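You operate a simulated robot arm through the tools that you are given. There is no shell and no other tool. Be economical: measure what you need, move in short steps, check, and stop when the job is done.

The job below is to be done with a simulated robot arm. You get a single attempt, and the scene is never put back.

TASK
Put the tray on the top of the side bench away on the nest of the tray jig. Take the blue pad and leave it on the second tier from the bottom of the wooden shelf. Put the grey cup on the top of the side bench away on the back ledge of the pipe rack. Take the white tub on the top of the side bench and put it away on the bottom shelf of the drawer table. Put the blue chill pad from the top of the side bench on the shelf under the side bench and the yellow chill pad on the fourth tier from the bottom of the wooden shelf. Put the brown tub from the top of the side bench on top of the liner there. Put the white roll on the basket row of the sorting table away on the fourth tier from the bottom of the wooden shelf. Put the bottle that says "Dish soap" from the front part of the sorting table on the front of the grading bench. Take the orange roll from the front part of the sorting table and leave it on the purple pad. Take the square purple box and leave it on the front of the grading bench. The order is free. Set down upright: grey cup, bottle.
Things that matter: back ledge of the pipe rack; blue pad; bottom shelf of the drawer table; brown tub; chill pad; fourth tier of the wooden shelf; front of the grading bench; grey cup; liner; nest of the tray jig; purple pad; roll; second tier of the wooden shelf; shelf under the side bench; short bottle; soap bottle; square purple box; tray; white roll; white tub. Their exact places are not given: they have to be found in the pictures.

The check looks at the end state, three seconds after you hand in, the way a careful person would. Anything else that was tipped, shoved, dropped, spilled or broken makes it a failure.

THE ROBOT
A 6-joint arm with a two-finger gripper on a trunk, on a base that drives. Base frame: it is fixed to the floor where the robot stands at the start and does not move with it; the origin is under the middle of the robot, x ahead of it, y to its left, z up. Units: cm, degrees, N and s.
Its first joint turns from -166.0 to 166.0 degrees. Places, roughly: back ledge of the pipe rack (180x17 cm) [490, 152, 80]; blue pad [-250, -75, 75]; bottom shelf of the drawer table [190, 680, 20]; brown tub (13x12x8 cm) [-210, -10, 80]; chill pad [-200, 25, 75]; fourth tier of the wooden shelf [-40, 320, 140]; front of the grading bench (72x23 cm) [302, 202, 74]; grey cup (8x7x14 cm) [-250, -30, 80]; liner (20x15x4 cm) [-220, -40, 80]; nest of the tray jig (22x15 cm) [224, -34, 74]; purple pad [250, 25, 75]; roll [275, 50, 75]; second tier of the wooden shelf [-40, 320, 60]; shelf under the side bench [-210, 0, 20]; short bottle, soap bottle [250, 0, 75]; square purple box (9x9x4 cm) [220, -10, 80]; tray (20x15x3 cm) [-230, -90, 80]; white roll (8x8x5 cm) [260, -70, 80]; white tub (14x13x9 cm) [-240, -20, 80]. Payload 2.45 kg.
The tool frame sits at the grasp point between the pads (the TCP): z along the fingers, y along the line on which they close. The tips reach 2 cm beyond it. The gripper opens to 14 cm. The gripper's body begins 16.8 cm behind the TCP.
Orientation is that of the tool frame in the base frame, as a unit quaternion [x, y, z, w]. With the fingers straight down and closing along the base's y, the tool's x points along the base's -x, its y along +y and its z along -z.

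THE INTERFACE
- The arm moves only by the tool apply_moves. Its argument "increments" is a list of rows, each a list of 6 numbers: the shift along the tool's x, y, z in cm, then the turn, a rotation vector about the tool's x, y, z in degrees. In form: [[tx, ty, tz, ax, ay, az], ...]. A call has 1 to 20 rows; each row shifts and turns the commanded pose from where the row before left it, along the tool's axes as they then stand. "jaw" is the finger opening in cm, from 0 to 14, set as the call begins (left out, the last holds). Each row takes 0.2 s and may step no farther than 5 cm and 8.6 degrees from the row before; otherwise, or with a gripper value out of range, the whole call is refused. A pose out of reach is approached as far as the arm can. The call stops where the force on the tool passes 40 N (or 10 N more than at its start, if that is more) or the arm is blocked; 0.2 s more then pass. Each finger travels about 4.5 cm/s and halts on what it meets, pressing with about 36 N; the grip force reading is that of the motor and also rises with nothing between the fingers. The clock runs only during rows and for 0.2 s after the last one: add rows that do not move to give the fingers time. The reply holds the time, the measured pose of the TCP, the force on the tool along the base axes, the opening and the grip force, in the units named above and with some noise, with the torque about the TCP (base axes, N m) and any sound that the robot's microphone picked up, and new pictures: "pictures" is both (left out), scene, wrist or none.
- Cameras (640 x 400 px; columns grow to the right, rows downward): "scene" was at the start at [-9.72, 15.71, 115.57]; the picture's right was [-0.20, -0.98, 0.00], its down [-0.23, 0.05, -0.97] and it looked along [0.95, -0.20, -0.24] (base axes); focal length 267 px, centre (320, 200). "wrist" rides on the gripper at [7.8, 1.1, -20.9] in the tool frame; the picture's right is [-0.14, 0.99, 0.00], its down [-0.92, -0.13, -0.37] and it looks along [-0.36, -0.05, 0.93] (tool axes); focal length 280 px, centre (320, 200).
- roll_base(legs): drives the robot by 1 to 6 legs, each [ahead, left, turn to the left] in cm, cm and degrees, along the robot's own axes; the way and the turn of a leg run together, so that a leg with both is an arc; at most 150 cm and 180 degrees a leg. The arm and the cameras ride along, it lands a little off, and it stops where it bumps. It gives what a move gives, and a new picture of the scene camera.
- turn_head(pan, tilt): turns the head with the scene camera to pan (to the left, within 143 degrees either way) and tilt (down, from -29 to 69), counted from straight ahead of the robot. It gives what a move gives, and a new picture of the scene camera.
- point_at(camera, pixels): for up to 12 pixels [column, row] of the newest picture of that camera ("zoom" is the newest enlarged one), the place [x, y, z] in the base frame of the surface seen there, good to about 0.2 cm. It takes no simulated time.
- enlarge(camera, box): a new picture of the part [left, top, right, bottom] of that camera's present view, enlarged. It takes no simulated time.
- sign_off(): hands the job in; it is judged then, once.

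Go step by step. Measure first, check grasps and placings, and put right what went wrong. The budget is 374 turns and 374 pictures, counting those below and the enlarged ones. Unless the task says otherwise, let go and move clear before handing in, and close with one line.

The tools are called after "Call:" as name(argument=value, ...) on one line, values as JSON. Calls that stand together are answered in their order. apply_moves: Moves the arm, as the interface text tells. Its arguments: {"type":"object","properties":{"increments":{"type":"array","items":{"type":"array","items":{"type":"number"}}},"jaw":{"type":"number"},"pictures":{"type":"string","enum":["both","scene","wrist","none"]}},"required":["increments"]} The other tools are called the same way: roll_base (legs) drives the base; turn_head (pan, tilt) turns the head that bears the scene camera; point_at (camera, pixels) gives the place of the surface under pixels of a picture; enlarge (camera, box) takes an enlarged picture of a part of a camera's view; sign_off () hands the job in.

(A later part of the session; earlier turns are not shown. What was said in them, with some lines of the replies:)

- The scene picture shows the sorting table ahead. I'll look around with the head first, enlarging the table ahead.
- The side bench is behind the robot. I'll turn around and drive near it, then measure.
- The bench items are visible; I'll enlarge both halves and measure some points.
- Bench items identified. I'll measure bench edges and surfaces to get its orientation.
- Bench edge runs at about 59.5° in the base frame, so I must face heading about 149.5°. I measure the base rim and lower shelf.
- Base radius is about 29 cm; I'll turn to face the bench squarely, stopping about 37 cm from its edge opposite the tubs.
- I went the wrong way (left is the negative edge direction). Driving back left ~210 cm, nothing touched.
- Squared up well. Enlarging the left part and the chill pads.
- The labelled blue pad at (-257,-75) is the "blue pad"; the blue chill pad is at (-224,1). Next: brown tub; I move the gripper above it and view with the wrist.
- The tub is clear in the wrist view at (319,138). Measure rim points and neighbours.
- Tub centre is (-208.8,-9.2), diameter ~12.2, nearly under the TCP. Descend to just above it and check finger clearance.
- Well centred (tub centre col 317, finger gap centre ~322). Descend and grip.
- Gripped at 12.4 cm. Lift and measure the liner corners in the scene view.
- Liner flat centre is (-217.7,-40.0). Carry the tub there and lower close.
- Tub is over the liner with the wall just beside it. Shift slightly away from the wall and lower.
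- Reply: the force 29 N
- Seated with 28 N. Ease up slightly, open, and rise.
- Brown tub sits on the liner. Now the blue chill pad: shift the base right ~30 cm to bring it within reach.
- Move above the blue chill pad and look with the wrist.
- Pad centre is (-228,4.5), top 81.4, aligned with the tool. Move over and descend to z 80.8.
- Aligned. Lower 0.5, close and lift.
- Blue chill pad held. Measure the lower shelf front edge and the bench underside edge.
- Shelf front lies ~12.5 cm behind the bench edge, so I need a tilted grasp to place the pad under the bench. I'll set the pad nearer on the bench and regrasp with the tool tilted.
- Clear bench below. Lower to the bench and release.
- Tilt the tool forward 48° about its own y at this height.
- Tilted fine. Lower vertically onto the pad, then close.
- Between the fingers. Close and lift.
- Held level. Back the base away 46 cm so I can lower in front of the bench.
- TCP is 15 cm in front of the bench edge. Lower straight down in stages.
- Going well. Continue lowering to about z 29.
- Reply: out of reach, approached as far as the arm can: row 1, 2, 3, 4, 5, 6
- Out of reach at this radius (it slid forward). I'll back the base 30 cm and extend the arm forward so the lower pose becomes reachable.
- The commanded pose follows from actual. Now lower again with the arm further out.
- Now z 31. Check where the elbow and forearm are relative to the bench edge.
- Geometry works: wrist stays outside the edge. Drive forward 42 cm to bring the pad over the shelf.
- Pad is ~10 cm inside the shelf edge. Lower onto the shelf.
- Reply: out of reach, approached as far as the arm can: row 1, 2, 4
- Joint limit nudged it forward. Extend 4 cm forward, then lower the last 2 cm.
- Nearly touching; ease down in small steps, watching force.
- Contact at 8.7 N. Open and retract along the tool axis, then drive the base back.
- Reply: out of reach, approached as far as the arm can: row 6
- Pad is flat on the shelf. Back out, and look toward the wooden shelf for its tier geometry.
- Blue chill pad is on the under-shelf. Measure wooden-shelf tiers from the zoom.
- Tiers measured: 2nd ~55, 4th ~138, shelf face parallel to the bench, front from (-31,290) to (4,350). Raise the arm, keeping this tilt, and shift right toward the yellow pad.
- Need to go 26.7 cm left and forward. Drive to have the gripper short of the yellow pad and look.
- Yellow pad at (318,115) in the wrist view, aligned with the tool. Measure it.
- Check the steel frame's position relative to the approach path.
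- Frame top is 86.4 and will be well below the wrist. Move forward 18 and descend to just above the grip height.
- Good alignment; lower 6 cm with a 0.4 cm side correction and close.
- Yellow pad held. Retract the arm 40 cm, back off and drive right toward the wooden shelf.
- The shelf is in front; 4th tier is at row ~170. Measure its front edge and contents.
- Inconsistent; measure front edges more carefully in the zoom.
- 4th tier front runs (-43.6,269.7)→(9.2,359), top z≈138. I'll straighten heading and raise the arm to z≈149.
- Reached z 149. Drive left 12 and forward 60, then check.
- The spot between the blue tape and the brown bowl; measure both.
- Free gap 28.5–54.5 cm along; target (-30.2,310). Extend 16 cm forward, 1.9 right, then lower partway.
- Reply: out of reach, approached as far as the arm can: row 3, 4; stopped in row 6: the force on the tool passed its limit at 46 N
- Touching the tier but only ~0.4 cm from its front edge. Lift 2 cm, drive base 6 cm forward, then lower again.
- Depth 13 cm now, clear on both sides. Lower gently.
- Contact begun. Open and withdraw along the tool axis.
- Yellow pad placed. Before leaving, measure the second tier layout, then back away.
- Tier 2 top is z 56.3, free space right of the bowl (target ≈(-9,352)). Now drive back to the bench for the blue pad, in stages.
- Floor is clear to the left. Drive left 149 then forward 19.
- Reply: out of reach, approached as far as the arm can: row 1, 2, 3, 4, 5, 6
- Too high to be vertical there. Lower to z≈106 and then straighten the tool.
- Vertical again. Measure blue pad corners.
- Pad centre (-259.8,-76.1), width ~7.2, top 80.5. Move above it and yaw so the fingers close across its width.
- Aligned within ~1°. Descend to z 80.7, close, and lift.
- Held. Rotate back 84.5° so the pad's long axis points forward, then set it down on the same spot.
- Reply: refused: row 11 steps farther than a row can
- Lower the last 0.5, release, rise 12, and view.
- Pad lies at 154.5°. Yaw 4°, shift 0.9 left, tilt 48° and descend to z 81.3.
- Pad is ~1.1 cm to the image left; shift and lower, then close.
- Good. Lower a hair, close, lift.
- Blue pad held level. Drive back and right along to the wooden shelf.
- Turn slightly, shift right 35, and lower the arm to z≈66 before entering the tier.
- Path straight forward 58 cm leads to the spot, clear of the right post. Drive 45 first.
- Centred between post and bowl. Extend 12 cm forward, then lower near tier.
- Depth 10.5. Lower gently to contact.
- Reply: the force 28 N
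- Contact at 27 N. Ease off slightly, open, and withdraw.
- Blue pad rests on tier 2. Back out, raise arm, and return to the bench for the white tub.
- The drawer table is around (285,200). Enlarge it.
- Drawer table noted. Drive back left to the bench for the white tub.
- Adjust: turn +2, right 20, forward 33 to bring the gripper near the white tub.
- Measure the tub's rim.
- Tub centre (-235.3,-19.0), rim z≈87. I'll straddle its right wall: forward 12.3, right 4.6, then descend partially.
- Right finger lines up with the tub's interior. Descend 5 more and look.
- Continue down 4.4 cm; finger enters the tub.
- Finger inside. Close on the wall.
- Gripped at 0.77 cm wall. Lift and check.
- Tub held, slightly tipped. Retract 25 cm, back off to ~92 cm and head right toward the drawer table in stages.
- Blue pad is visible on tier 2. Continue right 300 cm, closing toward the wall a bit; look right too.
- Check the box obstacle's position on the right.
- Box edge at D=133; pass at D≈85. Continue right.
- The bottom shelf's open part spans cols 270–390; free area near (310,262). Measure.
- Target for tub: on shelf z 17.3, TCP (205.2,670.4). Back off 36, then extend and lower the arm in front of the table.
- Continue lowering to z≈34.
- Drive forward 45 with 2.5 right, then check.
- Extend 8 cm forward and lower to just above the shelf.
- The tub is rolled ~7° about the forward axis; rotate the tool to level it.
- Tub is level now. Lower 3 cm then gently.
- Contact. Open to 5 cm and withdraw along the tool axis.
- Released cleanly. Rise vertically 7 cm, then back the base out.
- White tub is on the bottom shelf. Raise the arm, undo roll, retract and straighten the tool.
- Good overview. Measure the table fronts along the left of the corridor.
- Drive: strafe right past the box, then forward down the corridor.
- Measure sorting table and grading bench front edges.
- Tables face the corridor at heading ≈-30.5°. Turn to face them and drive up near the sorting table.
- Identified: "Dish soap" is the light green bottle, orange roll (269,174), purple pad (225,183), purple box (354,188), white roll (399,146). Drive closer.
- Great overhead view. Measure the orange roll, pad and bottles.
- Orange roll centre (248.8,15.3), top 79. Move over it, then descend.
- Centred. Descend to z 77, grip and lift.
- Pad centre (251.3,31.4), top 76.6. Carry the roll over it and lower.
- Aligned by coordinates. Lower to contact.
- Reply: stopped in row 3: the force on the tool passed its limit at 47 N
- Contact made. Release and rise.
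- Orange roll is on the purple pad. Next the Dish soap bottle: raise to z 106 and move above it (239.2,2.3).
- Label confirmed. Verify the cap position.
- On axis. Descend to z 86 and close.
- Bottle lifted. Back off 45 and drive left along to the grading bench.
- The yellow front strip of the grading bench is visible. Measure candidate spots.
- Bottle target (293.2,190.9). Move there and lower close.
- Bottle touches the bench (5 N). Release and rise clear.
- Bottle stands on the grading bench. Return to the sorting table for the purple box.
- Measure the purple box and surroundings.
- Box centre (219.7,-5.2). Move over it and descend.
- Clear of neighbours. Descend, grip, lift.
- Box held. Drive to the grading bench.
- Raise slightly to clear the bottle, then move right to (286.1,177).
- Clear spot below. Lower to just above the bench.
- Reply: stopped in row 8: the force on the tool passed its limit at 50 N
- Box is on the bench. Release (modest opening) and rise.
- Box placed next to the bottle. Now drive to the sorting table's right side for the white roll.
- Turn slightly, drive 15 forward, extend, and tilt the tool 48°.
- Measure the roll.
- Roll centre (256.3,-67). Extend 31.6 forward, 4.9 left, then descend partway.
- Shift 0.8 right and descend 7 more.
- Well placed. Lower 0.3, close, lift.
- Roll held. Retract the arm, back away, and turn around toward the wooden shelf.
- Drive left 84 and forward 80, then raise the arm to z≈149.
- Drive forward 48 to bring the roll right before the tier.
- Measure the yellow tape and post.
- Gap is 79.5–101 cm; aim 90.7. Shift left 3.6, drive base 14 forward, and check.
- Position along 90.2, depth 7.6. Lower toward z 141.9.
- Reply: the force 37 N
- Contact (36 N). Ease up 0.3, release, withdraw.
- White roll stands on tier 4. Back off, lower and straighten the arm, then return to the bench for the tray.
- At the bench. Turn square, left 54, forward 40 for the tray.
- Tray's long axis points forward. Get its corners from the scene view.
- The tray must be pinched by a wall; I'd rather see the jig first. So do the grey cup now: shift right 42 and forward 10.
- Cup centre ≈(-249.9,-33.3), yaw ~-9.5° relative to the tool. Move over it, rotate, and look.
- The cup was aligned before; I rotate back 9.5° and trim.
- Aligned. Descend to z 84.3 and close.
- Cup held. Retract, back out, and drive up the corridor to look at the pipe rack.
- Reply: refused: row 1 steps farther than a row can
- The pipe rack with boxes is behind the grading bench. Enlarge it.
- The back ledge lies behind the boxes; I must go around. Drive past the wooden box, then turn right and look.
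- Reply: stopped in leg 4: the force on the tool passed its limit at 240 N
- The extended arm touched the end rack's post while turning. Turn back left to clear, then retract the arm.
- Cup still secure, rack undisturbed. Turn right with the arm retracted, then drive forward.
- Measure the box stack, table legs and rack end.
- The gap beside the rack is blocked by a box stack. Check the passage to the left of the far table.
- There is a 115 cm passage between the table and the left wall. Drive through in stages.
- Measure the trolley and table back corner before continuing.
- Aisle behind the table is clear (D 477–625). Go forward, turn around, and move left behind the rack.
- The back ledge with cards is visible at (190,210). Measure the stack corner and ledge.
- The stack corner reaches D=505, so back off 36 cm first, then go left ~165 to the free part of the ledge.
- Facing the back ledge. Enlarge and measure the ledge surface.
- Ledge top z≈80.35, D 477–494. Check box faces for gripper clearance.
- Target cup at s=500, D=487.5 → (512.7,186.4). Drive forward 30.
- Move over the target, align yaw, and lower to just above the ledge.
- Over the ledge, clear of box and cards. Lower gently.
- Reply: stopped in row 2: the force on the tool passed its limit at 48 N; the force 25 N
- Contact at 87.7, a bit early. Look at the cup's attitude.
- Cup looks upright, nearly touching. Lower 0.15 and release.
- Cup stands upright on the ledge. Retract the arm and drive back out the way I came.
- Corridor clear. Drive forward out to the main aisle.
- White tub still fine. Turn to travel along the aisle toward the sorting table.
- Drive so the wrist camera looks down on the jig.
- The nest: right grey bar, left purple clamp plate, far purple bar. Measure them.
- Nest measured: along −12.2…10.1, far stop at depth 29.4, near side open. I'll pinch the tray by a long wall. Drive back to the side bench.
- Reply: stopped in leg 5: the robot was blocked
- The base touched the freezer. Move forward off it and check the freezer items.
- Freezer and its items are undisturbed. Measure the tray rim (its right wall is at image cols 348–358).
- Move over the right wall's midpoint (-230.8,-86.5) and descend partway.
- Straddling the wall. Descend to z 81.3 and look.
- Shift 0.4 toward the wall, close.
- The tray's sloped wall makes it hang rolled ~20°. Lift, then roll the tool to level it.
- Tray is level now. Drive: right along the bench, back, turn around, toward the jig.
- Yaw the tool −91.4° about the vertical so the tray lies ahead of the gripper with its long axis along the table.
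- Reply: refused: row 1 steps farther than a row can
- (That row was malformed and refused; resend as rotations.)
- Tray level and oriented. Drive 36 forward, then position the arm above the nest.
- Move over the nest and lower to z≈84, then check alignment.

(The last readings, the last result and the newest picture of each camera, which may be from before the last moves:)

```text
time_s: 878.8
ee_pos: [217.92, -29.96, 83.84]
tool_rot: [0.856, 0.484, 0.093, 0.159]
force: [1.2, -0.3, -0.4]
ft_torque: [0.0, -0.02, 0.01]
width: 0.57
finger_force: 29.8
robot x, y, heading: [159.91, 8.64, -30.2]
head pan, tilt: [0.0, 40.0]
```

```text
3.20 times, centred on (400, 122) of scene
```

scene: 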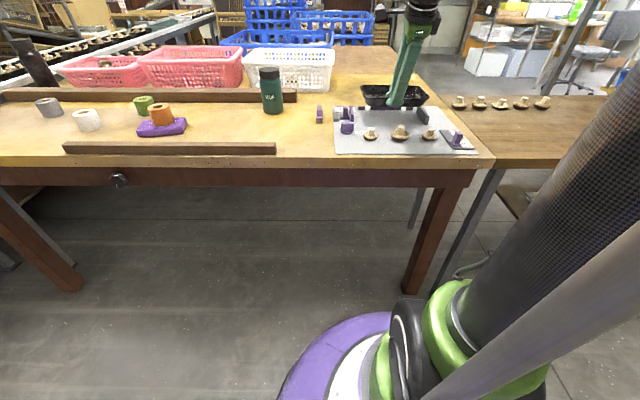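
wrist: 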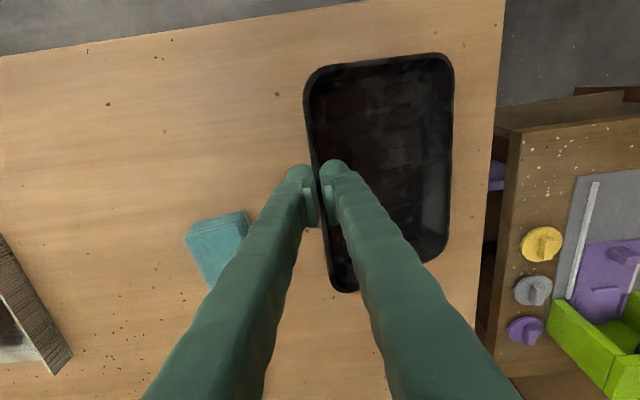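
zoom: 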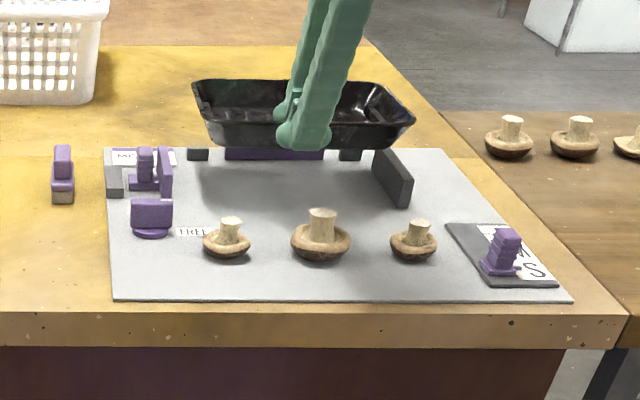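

Measure tray rim corners for exact offset.

Call:
point_at(camera="zoom", pixels=[[207, 120], [412, 120], [195, 85], [382, 85], [240, 124], [240, 148], [370, 124], [370, 147], [163, 190], [385, 160], [290, 80]])

```text
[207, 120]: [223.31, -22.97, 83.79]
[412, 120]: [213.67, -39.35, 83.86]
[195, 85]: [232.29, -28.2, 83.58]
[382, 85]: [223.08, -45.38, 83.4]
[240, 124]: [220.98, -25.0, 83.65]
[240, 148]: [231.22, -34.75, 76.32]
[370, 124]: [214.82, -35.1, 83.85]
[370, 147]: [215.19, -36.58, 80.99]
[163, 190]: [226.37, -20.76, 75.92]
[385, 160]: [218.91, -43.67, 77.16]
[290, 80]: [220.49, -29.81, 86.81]
```

Tray is level; shift +0.5 along, −0.4 depth, and lower 5.4.

Call:
apply_moves(increments=[[0.5, -0.37, -0.14, 0, 0, 0], [0, -0.97, 2.52, 0, 0, 0], [0, -0.79, 2.05, 0, 0, 0], [0, -0.18, 0.47, 0, 0, 0]], pictures="scene")

Call:
enlarge(camera="scene", box=[300, 60, 500, 185])

```text
time_s: 879.8
ee_pos: [218.16, -29.46, 78.8]
tool_rot: [0.856, 0.483, 0.094, 0.157]
force: [-0.7, 0.1, -0.1]
ft_torque: [0.01, 0.0, 0.01]
width: 0.63
finger_force: 29.9
robot x, y, heading: [160.71, 8.7, -30.2]
head pan, tilt: [0.0, 40.0]
```

scene: 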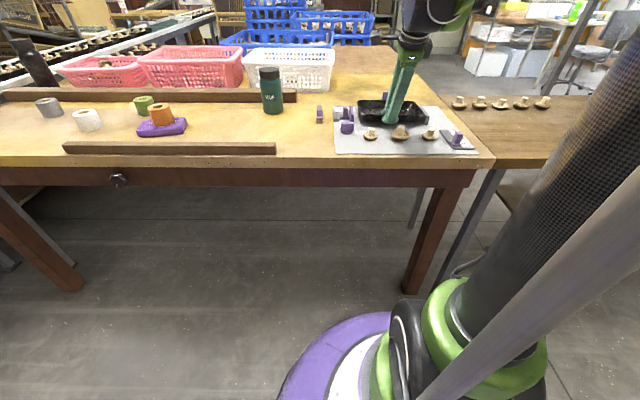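

```text
3.20 times, centred on (400, 122) of scene
```

zoom: 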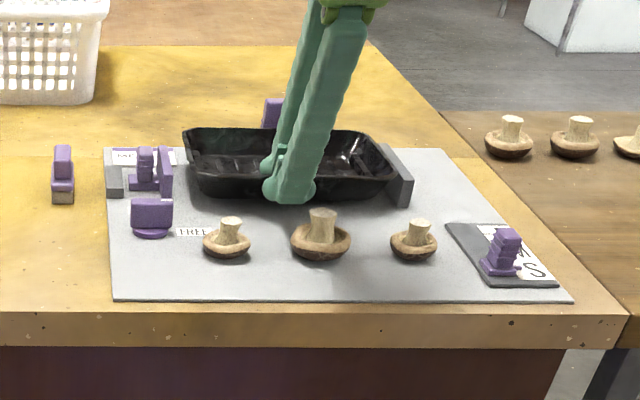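

Close. Measure rim against bars again.

Call:
point_at(camera="zoom", pixels=[[196, 172], [395, 176], [186, 135], [362, 133], [240, 176], [350, 180], [240, 130], [400, 165], [170, 190]])

```text
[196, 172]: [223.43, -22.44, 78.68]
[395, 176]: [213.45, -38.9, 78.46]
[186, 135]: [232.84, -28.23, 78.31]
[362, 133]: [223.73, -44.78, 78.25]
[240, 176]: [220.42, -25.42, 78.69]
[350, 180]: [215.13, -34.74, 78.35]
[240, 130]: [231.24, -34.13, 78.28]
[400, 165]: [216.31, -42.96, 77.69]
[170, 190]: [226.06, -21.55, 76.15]
```

Centred in the nest (depth 15.2–28.9, along −11.2…9.1). Lower to contact.

Call:
apply_moves(increments=[[0, -0.22, 0.56, 0, 0, 0], [0, -0.07, 0.19, 0, 0, 0], [0, -0.05, 0.14, 0, 0, 0], [0, -0.05, 0.14, 0, 0, 0]], pictures="none")

```text
time_s: 880.8
ee_pos: [218.0, -29.45, 77.84]
tool_rot: [0.856, 0.484, 0.094, 0.157]
force: [-1.0, 0.3, 1.1]
ft_torque: [-0.16, 0.08, -0.04]
width: 0.57
finger_force: 29.9
robot x, y, heading: [160.44, 8.42, -30.2]
head pan, tilt: [0.0, 40.0]
```

Call:
apply_moves(increments=[[0, -0.04, 0.1, 0, 0, 0], [0, -0.04, 0.1, 0, 0, 0]], pictures="none")

```text
time_s: 881.4
ee_pos: [218.01, -29.3, 77.57]
tool_rot: [0.856, 0.483, 0.093, 0.157]
force: [-7.0, 3.3, 21.4]
ft_torque: [-0.08, -0.03, 0.03]
width: 0.59
finger_force: 30.0
robot x, y, heading: [160.46, 8.62, -29.9]
head pan, tilt: [0.0, 40.0]
```

Seated. Open 2.4 cm and withdraw along the tool axis.

Call:
apply_moves(increments=[[0, 0.03, -0.07, 0, 0, 0], [0, 0, 0, 0, 0, 0], [0, 0, 0, 0, 0, 0]], jaw=2.4, pictures="none")

Call:
apply_moves(increments=[[0, 0, -2, 0, 0, 0], [0, 0, -3, 0, 0, 0], [0, 0, -4, 0, 0, 0], [0, 0, -5, 0, 0, 0], [0, 0, -5, 0, 0, 0]], pictures="scene")

Call:
enlarge(camera="scene", box=[300, 60, 500, 185])

```text
time_s: 882.2
ee_pos: [217.95, -29.43, 77.66]
tool_rot: [0.856, 0.483, 0.093, 0.158]
force: [0.0, 0.0, 0.1]
ft_torque: [-0.03, -0.02, 0.0]
width: 2.38
finger_force: 0.1
robot x, y, heading: [160.34, 8.49, -29.9]
head pan, tilt: [0.0, 40.0]
```

```text
time_s: 883.4
ee_pos: [212.3, -25.7, 95.27]
tool_rot: [0.856, 0.483, 0.092, 0.156]
force: [1.0, 0.3, 0.6]
ft_torque: [0.02, 0.03, 0.04]
width: 2.4
finger_force: 0.0
robot x, y, heading: [160.14, 8.51, -30.0]
head pan, tilt: [0.0, 40.0]
```

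scene: 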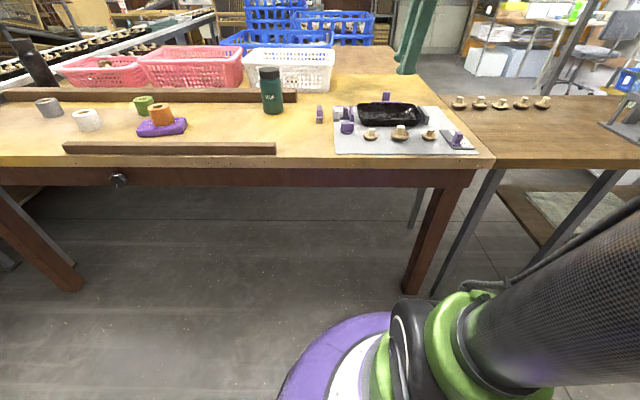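

```text
3.20 times, centred on (400, 122) of scene
```

zoom: 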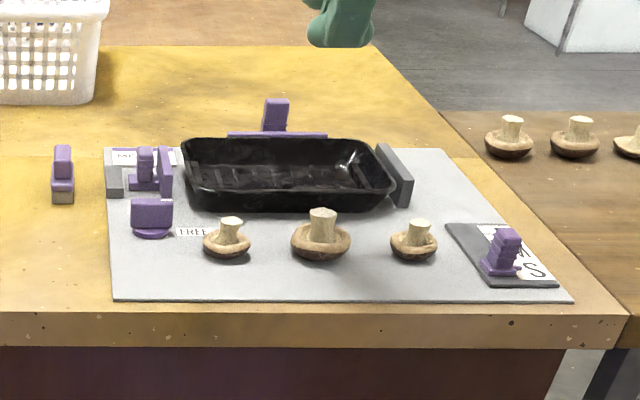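

The tray sits in the nest between the bars, and every placement is done. Back clear of the table.

Call:
roll_base(legs=[[-40, 0, 0]])

```text
time_s: 885.9
ee_pos: [177.98, -5.66, 95.24]
tool_rot: [0.855, 0.485, 0.094, 0.158]
force: [-0.6, 0.4, -0.2]
ft_torque: [-0.01, -0.02, -0.01]
width: 2.42
finger_force: 0.1
robot x, y, heading: [126.12, 28.29, -29.8]
head pan, tilt: [0.0, 40.0]
```

scene: 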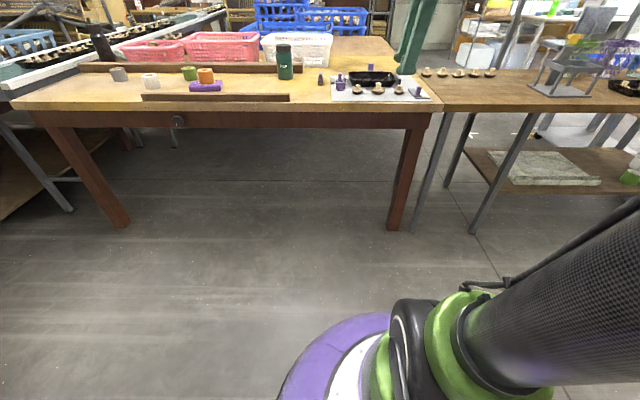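

The picture shows the table as intended, with the tray at (372,78) and the orange roll on the purple pad at (205,78), and the gripper is clear. I'm handing in.

Call:
sign_off()

```text
The job is handed in.
```

All eleven items were put where the task asked. Along the way the arm bumped the end rack's post hard (the 240 N limit tripped) and the base nudged the freezer; in the pictures afterwards neither looked disturbed.
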